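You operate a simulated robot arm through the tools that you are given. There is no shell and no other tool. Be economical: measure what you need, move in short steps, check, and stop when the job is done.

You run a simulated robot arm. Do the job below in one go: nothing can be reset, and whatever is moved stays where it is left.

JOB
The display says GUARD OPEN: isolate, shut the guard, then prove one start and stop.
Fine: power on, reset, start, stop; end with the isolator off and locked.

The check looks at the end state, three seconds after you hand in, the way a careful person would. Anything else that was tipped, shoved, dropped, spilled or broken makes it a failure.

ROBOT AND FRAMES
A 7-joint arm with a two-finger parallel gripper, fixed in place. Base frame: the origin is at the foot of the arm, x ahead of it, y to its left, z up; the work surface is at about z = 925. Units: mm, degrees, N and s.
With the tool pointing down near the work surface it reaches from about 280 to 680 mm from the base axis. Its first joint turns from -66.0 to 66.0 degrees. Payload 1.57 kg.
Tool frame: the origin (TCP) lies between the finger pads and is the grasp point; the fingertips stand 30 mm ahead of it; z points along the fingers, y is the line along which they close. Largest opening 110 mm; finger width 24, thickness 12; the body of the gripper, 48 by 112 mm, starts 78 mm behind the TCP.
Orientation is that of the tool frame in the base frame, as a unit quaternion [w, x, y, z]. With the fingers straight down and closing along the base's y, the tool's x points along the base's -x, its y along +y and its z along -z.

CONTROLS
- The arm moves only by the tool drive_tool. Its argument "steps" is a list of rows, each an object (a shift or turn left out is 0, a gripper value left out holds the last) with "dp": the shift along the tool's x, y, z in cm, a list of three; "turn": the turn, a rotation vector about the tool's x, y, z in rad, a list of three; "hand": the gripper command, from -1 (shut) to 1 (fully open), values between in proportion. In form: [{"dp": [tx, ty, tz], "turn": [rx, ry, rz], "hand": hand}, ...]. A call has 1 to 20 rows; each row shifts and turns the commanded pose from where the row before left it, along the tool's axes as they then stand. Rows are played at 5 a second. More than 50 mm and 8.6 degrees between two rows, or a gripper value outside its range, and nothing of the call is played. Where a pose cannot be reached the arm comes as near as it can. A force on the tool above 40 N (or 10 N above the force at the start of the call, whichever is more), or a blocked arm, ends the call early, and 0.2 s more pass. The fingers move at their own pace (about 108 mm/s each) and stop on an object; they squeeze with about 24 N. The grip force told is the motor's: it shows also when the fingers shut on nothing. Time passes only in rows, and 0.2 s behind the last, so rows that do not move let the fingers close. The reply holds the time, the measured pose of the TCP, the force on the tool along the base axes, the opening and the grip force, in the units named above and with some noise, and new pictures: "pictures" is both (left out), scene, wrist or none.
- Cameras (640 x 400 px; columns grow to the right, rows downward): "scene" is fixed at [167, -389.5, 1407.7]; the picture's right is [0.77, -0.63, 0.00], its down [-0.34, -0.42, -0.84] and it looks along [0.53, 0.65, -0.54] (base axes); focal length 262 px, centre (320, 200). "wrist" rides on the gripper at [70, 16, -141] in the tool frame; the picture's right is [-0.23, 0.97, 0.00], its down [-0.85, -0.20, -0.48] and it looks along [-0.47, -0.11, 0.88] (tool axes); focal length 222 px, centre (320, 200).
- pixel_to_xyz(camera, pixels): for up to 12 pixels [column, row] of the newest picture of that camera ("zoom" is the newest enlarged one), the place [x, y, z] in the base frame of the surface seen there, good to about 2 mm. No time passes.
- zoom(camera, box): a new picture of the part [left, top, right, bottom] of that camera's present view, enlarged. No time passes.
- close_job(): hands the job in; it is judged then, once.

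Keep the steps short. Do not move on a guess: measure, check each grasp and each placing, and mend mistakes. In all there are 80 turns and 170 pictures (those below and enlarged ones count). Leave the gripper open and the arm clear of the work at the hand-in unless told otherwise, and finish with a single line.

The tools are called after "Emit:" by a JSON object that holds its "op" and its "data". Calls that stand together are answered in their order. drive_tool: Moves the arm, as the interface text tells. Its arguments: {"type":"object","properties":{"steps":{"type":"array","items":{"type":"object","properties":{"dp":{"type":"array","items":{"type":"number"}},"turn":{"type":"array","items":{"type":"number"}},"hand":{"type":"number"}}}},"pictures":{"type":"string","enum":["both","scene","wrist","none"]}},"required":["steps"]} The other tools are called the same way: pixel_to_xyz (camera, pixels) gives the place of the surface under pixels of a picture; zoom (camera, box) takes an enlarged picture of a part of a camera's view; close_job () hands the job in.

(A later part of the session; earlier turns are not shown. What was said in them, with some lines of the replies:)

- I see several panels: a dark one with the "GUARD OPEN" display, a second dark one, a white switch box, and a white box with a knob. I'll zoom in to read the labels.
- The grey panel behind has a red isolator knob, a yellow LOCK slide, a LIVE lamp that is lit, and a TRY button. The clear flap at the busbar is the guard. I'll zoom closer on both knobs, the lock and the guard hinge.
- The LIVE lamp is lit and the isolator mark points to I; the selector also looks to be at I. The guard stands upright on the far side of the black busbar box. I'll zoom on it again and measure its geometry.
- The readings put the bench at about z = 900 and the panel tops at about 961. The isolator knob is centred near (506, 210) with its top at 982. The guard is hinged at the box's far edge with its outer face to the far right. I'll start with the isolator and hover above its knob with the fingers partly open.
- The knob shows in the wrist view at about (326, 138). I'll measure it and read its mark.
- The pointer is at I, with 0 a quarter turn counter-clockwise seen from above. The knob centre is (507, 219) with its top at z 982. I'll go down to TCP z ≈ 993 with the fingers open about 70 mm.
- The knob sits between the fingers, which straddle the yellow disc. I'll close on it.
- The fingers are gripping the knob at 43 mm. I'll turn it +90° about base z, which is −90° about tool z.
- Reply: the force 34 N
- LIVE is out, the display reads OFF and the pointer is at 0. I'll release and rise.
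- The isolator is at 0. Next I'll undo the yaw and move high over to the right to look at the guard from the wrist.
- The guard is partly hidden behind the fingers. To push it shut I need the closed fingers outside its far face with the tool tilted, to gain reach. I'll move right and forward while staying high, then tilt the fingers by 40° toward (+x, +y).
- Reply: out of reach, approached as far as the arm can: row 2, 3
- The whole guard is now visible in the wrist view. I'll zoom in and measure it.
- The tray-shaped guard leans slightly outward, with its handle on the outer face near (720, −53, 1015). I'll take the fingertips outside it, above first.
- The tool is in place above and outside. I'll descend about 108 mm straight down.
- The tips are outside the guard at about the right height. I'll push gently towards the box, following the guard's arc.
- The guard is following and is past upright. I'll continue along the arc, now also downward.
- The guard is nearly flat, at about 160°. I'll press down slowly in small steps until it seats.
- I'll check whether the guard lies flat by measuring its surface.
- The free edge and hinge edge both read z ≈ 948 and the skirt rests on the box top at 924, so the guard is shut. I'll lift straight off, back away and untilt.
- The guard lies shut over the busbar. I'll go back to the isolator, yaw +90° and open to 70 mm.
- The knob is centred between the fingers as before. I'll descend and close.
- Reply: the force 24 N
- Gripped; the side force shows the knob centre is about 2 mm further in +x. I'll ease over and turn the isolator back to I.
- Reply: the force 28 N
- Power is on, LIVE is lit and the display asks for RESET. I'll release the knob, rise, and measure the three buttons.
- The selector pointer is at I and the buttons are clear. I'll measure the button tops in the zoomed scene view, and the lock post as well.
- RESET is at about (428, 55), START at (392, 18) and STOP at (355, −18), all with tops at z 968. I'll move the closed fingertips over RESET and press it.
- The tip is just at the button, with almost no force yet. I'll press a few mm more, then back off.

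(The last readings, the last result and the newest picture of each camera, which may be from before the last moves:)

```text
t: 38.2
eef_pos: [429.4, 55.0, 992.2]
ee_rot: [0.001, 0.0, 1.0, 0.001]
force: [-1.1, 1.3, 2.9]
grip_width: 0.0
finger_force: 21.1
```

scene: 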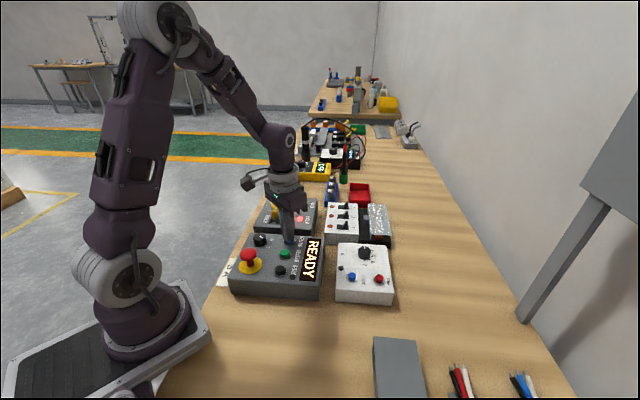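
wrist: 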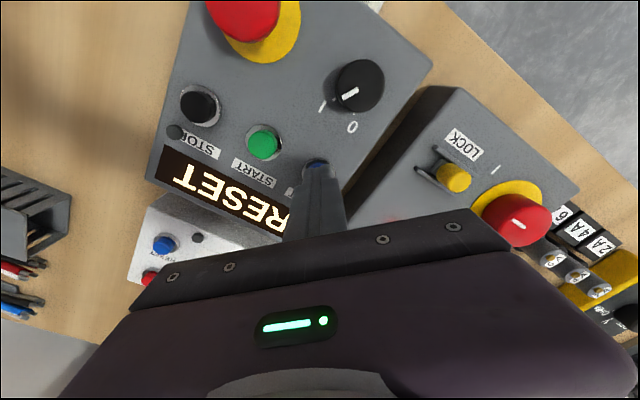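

The display reads READY. I'll lift, move to START and press to the same depth.

Emit:
{"op": "drive_tool", "data": {"steps": [{"dp": [0, 0, -1.5]}, {"dp": [0, 0, -1.5]}, {"dp": [1.85, -1.85, 0]}, {"dp": [1.8, -1.85, 0]}, {}, {"dp": [0, 0, 1.5]}, {"dp": [0, 0, 0.8]}, {"dp": [0, 0, 0.3]}, {"dp": [0, 0, 0.3]}, {"dp": [0, 0, 0.1]}, {}]}}

```text
t: 40.6
eef_pos: [392.5, 18.6, 992.0]
ee_rot: [0.0, 0.0, 1.0, 0.001]
force: [0.7, 2.3, 2.5]
grip_width: 0.1
finger_force: 21.6
```

scene: 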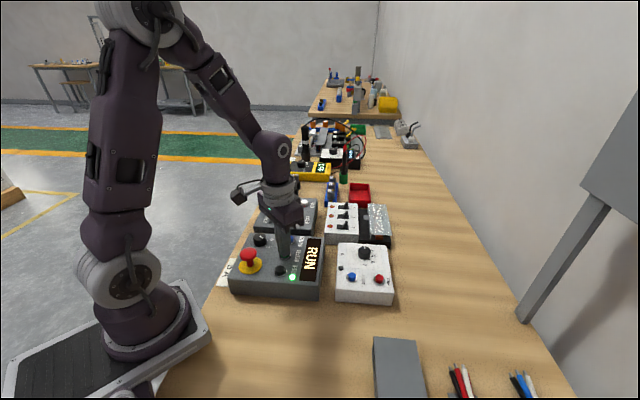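
wrist: 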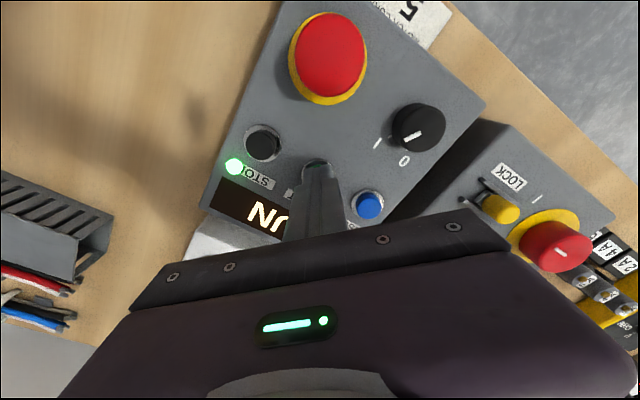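

The display reads RUN and the green lamp is lit. I'll lift, let it run a moment, then press STOP at (355, −17).

Emit:
{"op": "drive_tool", "data": {"steps": [{"dp": [0, 0, -1.5]}, {"dp": [0, 0, -1.5]}, {}, {}, {"dp": [1.85, -1.8, 0]}, {"dp": [1.85, -1.8, 0]}, {}, {"dp": [0, 0, 1.5]}, {"dp": [0, 0, 0.8]}, {"dp": [0, 0, 0.3]}, {"dp": [0, 0, 0.3]}, {"dp": [0, 0, 0.1]}, {}]}}

```text
t: 43.4
eef_pos: [355.4, -17.5, 992.0]
ee_rot: [0.0, 0.0, 1.0, 0.001]
force: [1.2, 1.3, 3.4]
grip_width: 0.0
finger_force: 21.5
```

scene: 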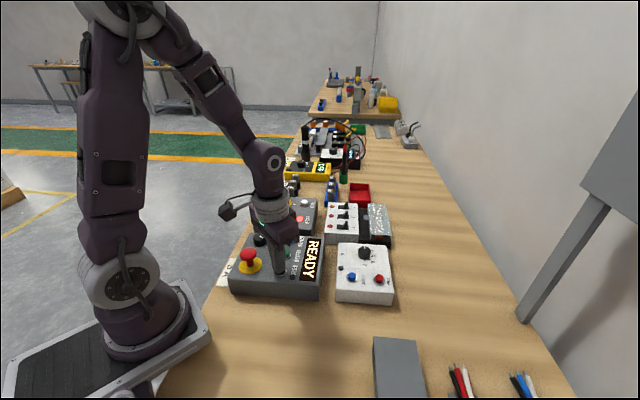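
wrist: 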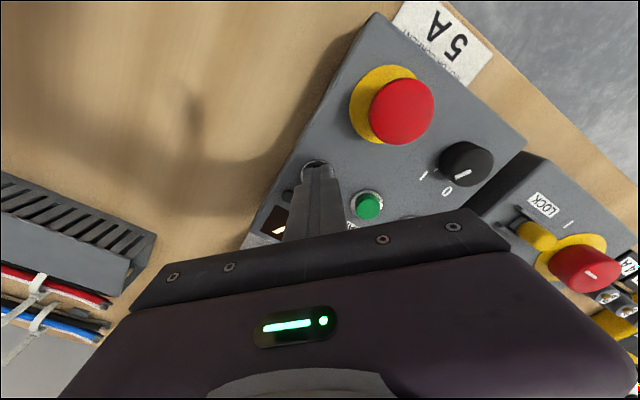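

Stopped: the display reads READY and the lamp is off. I'll rise and go back over the isolator with the fingers opened to 70 mm.

Emit:
{"op": "drive_tool", "data": {"steps": [{"dp": [0, 0, -4.2]}, {"dp": [0, 0, -4.2]}, {"dp": [0, 0, -4.0]}, {"dp": [-2.57, 3.93, 0], "hand": 0.3}, {"dp": [-2.57, 3.93, 0]}, {"dp": [-2.57, 3.93, 0]}, {"dp": [-2.57, 3.93, 0]}, {"dp": [-2.57, 3.93, 0]}, {"dp": [-2.57, 3.93, 0]}, {}]}}

```text
t: 45.6
eef_pos: [509.4, 217.5, 1115.8]
ee_rot: [0.0, 0.0, 1.0, 0.0]
force: [0.0, 0.5, 0.2]
grip_width: 71.3
finger_force: 0.1
```

scene: 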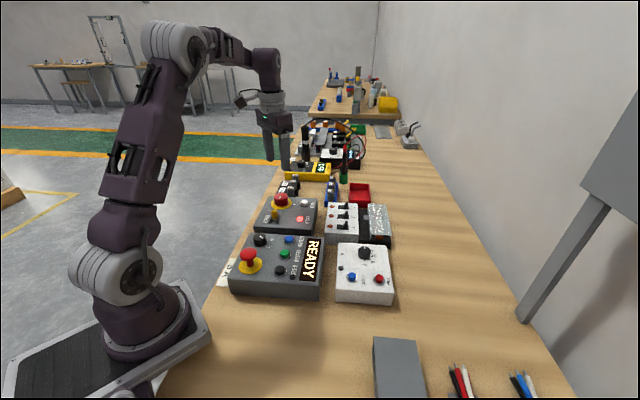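
wrist: 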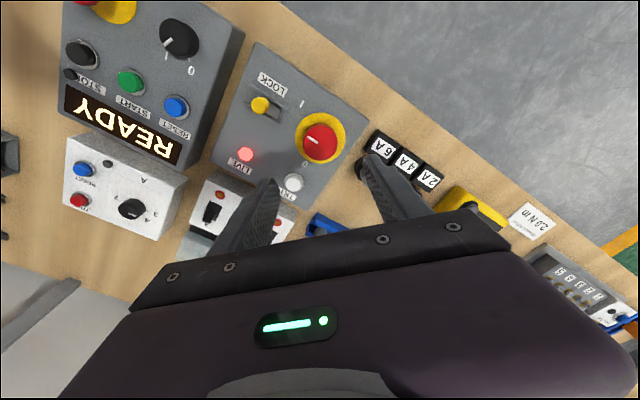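

The arm is aligned over the knob, which is still at I. I'll descend and grip.

Emit:
{"op": "drive_tool", "data": {"steps": [{"dp": [0, 0.1, 3.5]}, {"dp": [0, 0, 3.5]}, {"dp": [0, 0, 3.0]}, {"dp": [0, 0, 2.25]}, {}, {"hand": -1}, {}, {}, {}], "pictures": "none"}}

```text
t: 47.6
eef_pos: [509.7, 219.7, 994.2]
ee_rot: [-0.001, 0.002, 1.0, 0.0]
force: [-0.9, -5.9, -7.9]
grip_width: 42.8
finger_force: 45.0
```

Gripped at 42.8 mm. I'll turn it +90° back to 0.

Emit:
{"op": "drive_tool", "data": {"steps": [{"turn": [0, 0, -0.143]}, {"turn": [0, 0, -0.143]}, {"turn": [0, 0, -0.143]}, {"turn": [0, 0, -0.143]}, {"turn": [0, 0, -0.143]}, {"turn": [0, 0, -0.143]}, {"turn": [0, 0, -0.143]}, {"turn": [0, 0, -0.143]}, {"turn": [0, 0, -0.143]}, {"turn": [0, 0, -0.143]}, {"turn": [0, 0, -0.143]}, {}, {"hand": 0.3}, {}, {}, {"dp": [0, 0, -4]}, {"dp": [0, 0, -5]}, {"dp": [0, 0, -4]}, {}]}}

Emit:
{"op": "zoom", "data": {"camera": "wrist", "box": [240, 20, 440, 180]}}

Emit:
{"op": "zoom", "data": {"camera": "scene", "box": [252, 188, 322, 236]}}

```text
t: 51.6
eef_pos: [507.8, 220.7, 1124.7]
ee_rot: [0.0, 0.708, -0.706, 0.0]
force: [0.6, -0.4, 0.5]
grip_width: 71.6
finger_force: 0.0
```

scene: 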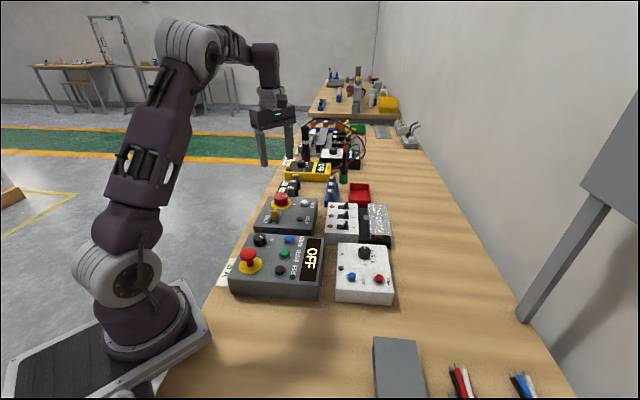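
wrist: 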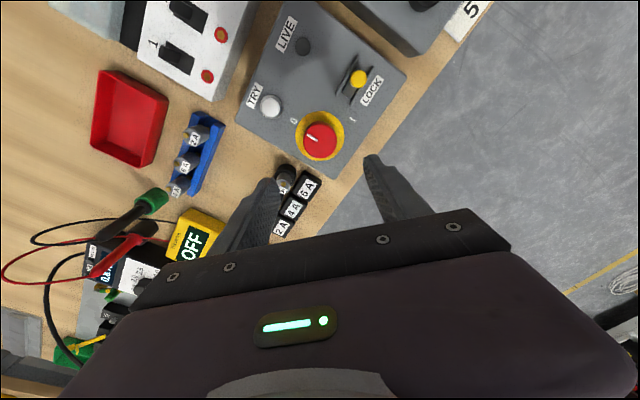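

```text
2.50 times, centred on (340, 100) of wrist
```

zoom: 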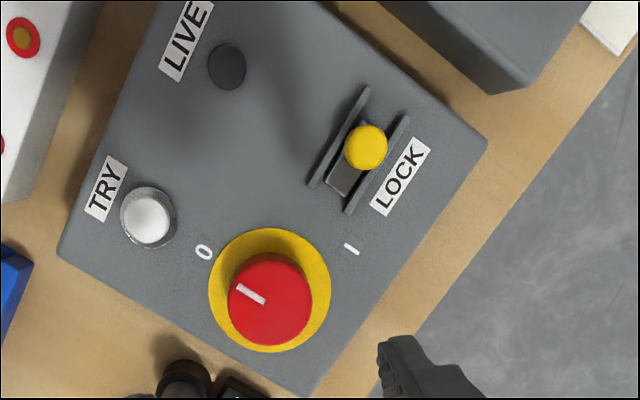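

```text
8.33 times, centred on (287, 212) of scene
```

zoom: 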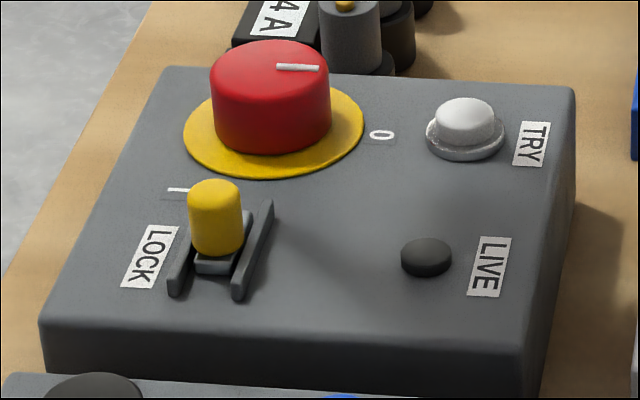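

LIVE is out, the display reads OFF and the pointer is at 0. Now the LOCK slide: I'll zoom in closely to see which way it has to travel.

Emit:
{"op": "zoom", "data": {"camera": "wrist", "box": [330, 50, 390, 110]}}

Emit:
{"op": "zoom", "data": {"camera": "scene", "box": [258, 200, 288, 228]}}

```text
6.67 times, centred on (360, 80) of wrist
```

zoom: 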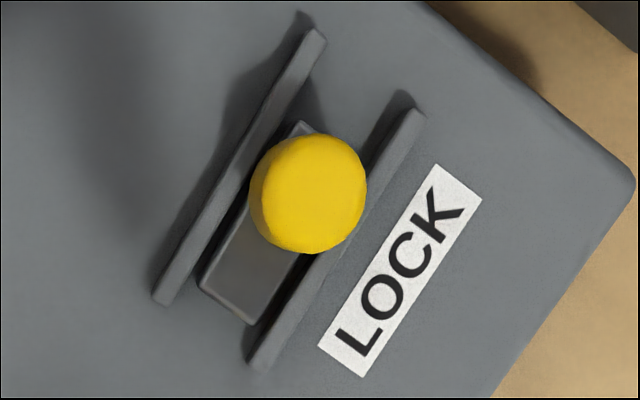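

```text
14.29 times, centred on (273, 214) of scene
```

zoom: 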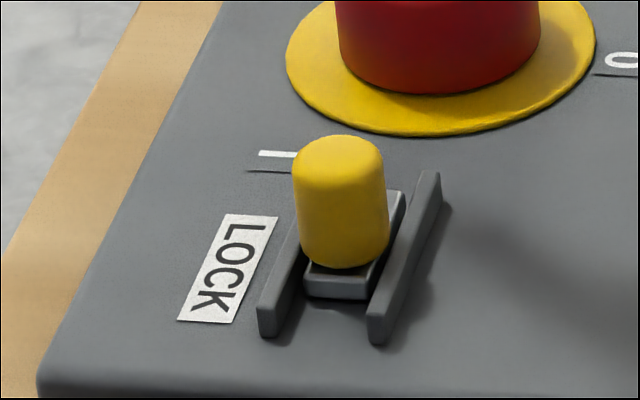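

I'll measure the slide block and rail ends to find the free travel.

Emit:
{"op": "zoom", "data": {"camera": "wrist", "box": [330, 50, 390, 110]}}

Emit:
{"op": "pixel_to_xyz", "data": {"camera": "zoom", "pixels": [[308, 193], [318, 38], [418, 115], [162, 298], [258, 362], [210, 288], [248, 315], [300, 128], [235, 270], [262, 190], [355, 215], [345, 90]]}}

```text
6.67 times, centred on (360, 80) of wrist
```

zoom: 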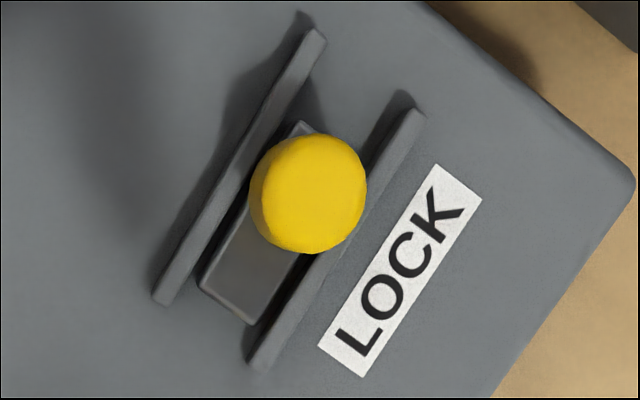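

```text
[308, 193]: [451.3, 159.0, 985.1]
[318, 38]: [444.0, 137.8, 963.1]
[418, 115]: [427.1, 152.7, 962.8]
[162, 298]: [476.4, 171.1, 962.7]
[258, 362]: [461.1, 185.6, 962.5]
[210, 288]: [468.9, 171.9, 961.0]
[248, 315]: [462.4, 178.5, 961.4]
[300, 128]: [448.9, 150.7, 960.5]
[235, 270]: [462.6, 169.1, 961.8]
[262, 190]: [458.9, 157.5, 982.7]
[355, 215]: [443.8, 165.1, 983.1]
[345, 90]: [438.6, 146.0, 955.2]
```

The bolt block extends from the post towards the knob, so locking should be a slide towards it. I'll hover over the post at (451, 160.5) and yaw so the fingers straddle it along the slide direction.

Emit:
{"op": "drive_tool", "data": {"steps": [{"dp": [3.01, 2.84, 0], "hand": -0.2}, {"dp": [3.01, 2.84, 0]}, {"turn": [0, 0, 0.1473]}, {"turn": [0, 0, 0.1473]}, {"turn": [0, 0, 0.1473]}, {"turn": [0, 0, 0.1473]}, {"turn": [0, 0, 0.1473]}, {"turn": [0, 0, 0.1473]}, {"turn": [0, 0, 0.1473]}, {"turn": [0, 0, 0.1473]}, {"turn": [0, 0, 0.1473]}, {"turn": [0, 0, 0.1473]}, {"turn": [0, 0, 0.1473]}, {"turn": [0, 0, 0.1473]}, {"turn": [0, 0, 0.1473]}, {"turn": [0, 0, 0.1473]}, {"turn": [0, 0, 0.1473]}, {"turn": [0, 0, 0.1473]}, {}]}}

```text
t: 55.6
eef_pos: [452.8, 158.7, 1124.0]
ee_rot: [-0.001, 0.383, 0.924, 0.0]
force: [0.0, -0.7, -0.5]
grip_width: 43.9
finger_force: 0.1
```

scene: 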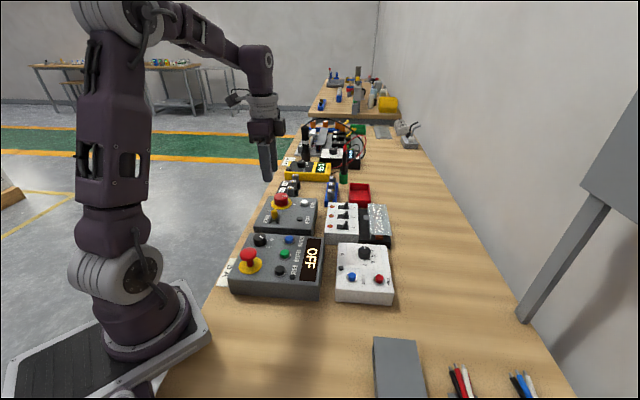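
wrist: 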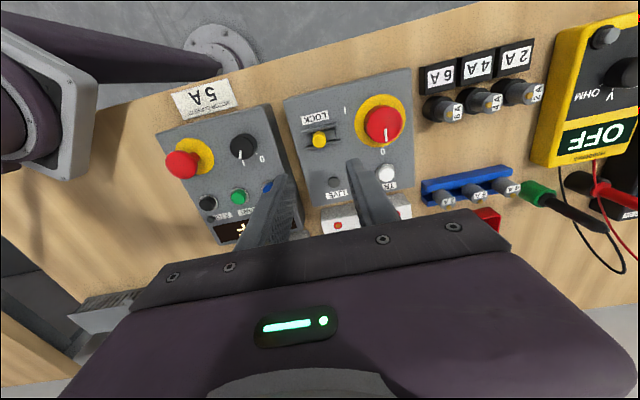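

The fingers now straddle along the slide. I'll re-measure the post from here.

Emit:
{"op": "zoom", "data": {"camera": "wrist", "box": [290, 100, 360, 170]}}

Emit:
{"op": "pixel_to_xyz", "data": {"camera": "wrist", "pixels": [[320, 139], [313, 139], [326, 139], [320, 133], [320, 145], [319, 141]]}}

```text
5.71 times, centred on (325, 135) of wrist
```

zoom: 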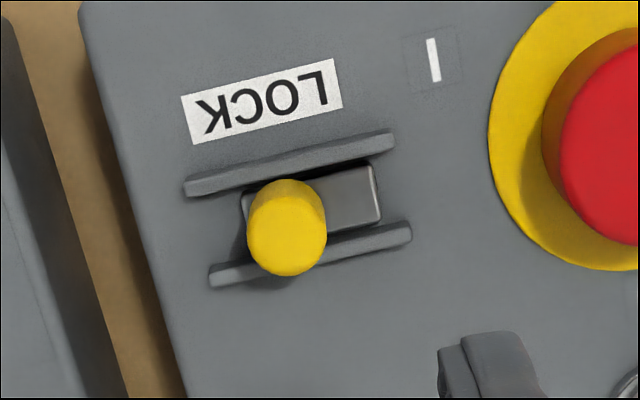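

```text
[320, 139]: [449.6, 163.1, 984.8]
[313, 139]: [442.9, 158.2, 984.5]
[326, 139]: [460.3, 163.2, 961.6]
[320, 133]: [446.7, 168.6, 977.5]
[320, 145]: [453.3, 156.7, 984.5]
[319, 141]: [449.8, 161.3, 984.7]
```

The post is at (449.5, 160.5) with its top at 985. I'll descend to TCP z 998 and close gently on it.

Emit:
{"op": "drive_tool", "data": {"steps": [{"dp": [0.34, -0.08, 3.5]}, {"dp": [0, 0, 3.5]}, {"dp": [0, 0, 3.0]}, {"dp": [0, 0, 2.5]}, {}, {"hand": -1}, {}, {}]}}

```text
t: 57.4
eef_pos: [450.8, 160.7, 998.3]
ee_rot: [-0.001, 0.382, 0.924, 0.001]
force: [6.0, 2.8, -12.1]
grip_width: 17.3
finger_force: 32.5
```

scene: 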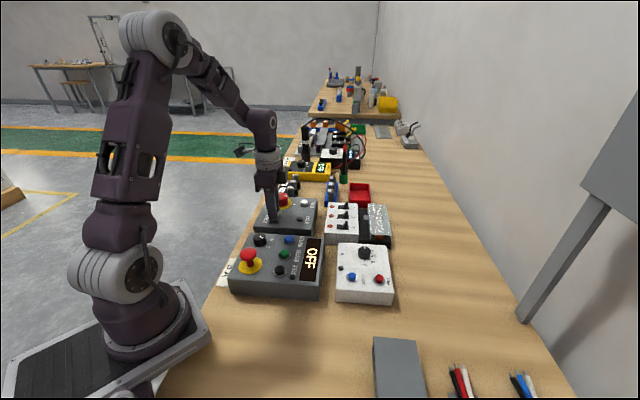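
wrist: 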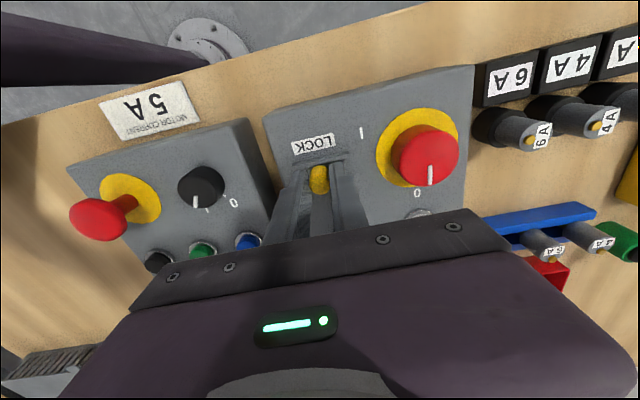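

The post is held at 17.3 mm. I'll slide it towards the knob (+tool y) in small steps and watch the force.

Emit:
{"op": "drive_tool", "data": {"steps": [{"dp": [0, 0.3, 0]}, {"dp": [0, 0.3, 0]}, {"dp": [0, 0.3, 0]}, {}], "pictures": "wrist"}}

```text
t: 58.4
eef_pos: [456.0, 167.2, 998.7]
ee_rot: [0.0, 0.383, 0.924, 0.001]
force: [2.0, -3.4, -8.0]
grip_width: 17.2
finger_force: 32.2
```

wrist: 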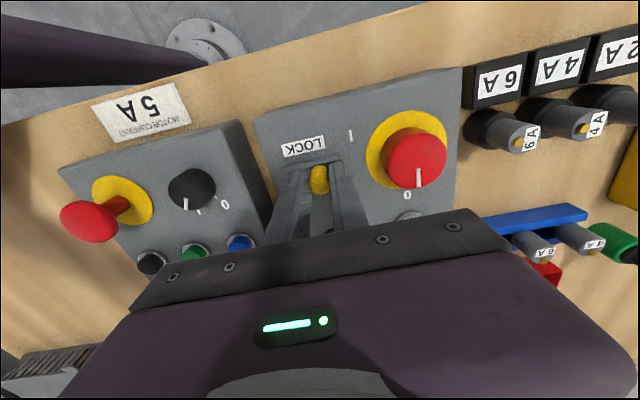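

It slides freely in this direction. I'll continue until it meets the stop.

Emit:
{"op": "drive_tool", "data": {"steps": [{"dp": [0, 0.3, 0]}, {"dp": [0, 0.3, 0]}, {"dp": [0, 0.2, 0]}, {"dp": [0, 0.2, 0]}, {}], "pictures": "wrist"}}

```text
t: 59.6
eef_pos: [463.0, 173.2, 998.8]
ee_rot: [0.001, 0.382, 0.924, 0.001]
force: [6.2, -8.0, -4.6]
grip_width: 17.5
finger_force: 32.4
```

wrist: 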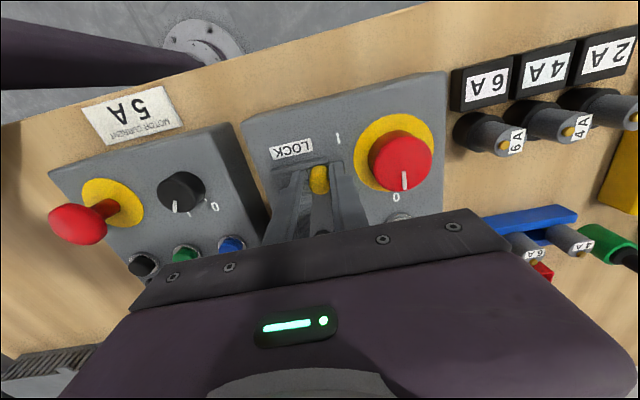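

It has moved about 18 mm and is still free. I'll continue in small steps, with about 20 mm left between finger and knob.

Emit:
{"op": "drive_tool", "data": {"steps": [{"dp": [0, 0.2, 0]}, {"dp": [0, 0.2, 0]}, {"dp": [0, 0.2, 0]}, {}], "pictures": "wrist"}}

Emit:
{"op": "zoom", "data": {"camera": "wrist", "box": [260, 100, 460, 220]}}

Emit:
{"op": "zoom", "data": {"camera": "scene", "box": [252, 188, 322, 236]}}

```text
t: 60.6
eef_pos: [466.4, 177.6, 998.7]
ee_rot: [-0.003, 0.384, 0.923, -0.002]
force: [-11.8, -28.6, 10.0]
grip_width: 17.1
finger_force: 31.9
```

wrist: 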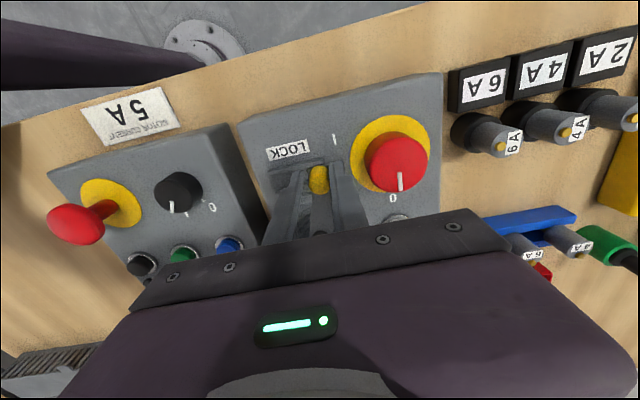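

```text
3.20 times, centred on (360, 160) of wrist
```

zoom: 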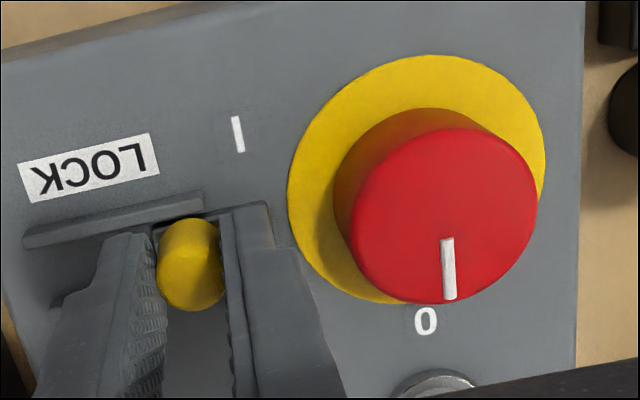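

```text
8.33 times, centred on (287, 212) of scene
```

zoom: 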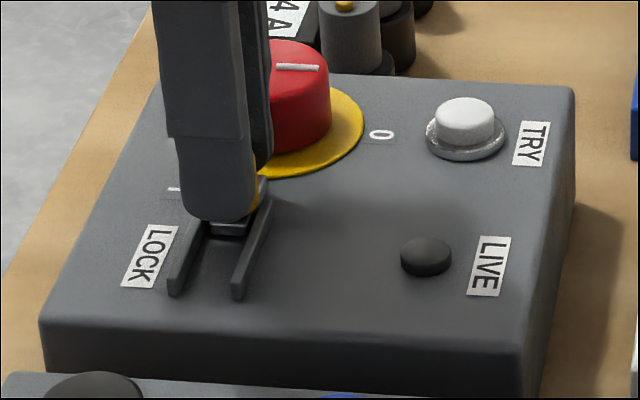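

The force along the slide is now about 28 N, so the bolt has hit its stop. I'll open only slightly, to avoid the knob, and rise straight up.

Emit:
{"op": "drive_tool", "data": {"steps": [{"hand": -0.5}, {}, {"dp": [0, -0.3, 0]}, {"dp": [0, 0, -3]}, {"dp": [0, 0, -4]}, {"dp": [0, 0, -5]}, {}]}}

Emit:
{"op": "zoom", "data": {"camera": "wrist", "box": [260, 70, 430, 200]}}

Emit:
{"op": "zoom", "data": {"camera": "scene", "box": [220, 175, 410, 305]}}

```text
t: 62.2
eef_pos: [464.6, 175.7, 1118.9]
ee_rot: [0.0, 0.382, 0.924, 0.0]
force: [0.1, -0.3, -0.1]
grip_width: 27.6
finger_force: 0.1
```

scene: 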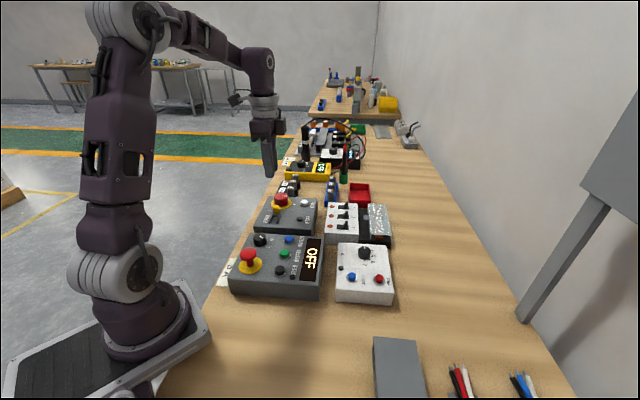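
wrist: 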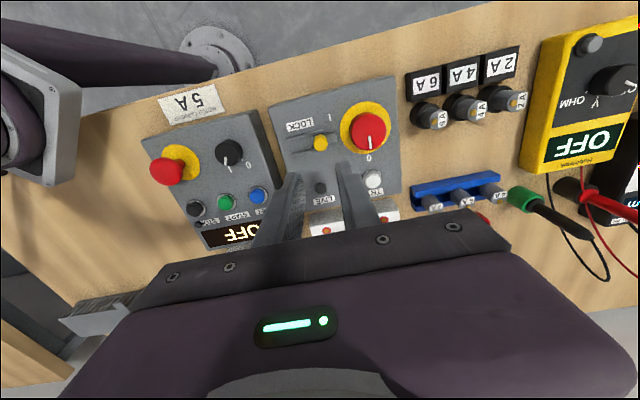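

```text
3.08 times, centred on (345, 135) of wrist
```

zoom: 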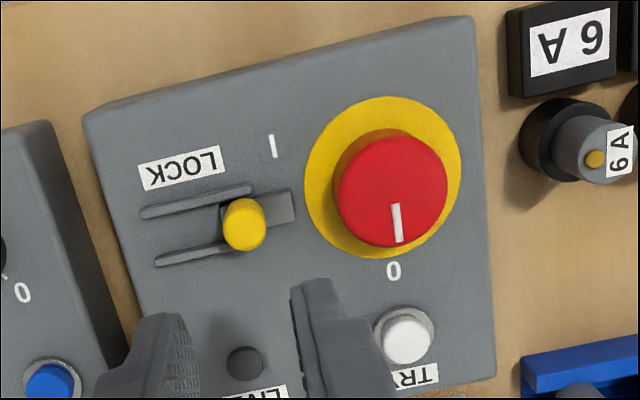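

```text
3.08 times, centred on (315, 240) of scene
```

zoom: 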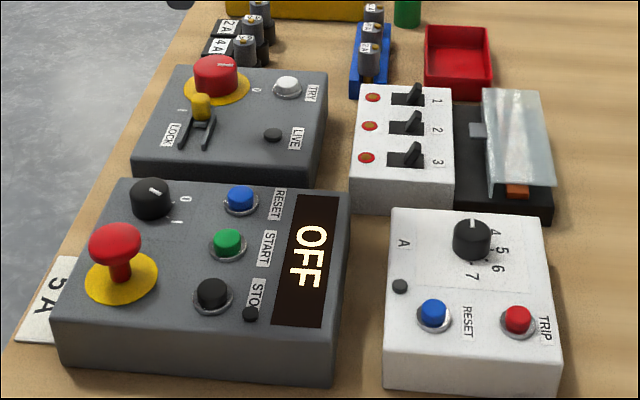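

The bolt is now slid up to the knob disc. I'll check the final post position against the stop.

Emit:
{"op": "pixel_to_xyz", "data": {"camera": "wrist", "pixels": [[320, 142], [321, 144], [337, 136]]}}

Emit:
{"op": "drive_tool", "data": {"steps": [{"dp": [0, 0, -4], "hand": 1}, {"dp": [0, -3, -4]}, {"dp": [0, -3, -3]}, {}, {}]}}

```text
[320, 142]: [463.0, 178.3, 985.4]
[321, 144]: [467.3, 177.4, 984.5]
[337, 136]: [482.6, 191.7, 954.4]
```

```text
t: 63.4
eef_pos: [421.6, 134.9, 1228.0]
ee_rot: [0.001, 0.383, 0.924, 0.0]
force: [0.5, 1.3, 0.1]
grip_width: 110.0
finger_force: 0.1
```

scene: 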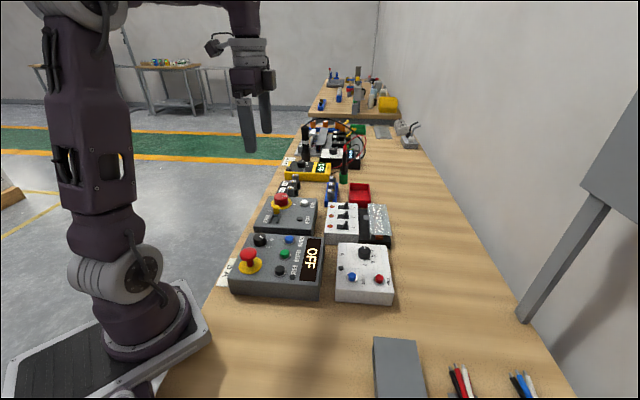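
wrist: 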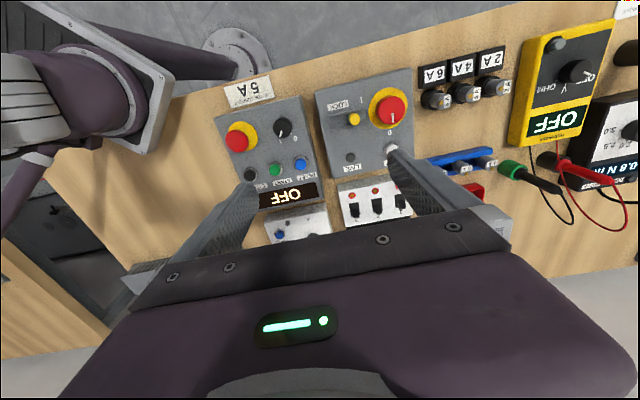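

The post stayed at its stop, near (466, 177). The display reads OFF, LIVE is out, the isolator is at 0 with the bolt across, the guard is shut, and the arm is clear with the gripper open. I'm handing in.

Emit:
{"op": "close_job", "data": {}}

```text
The job is handed in.
```

Done: I isolated, shut the guard, switched the power on, and ran reset (READY), start (RUN) and stop (READY) once each; the isolator is now off with the lock slid to its stop, and I did not try the knob against the lock.
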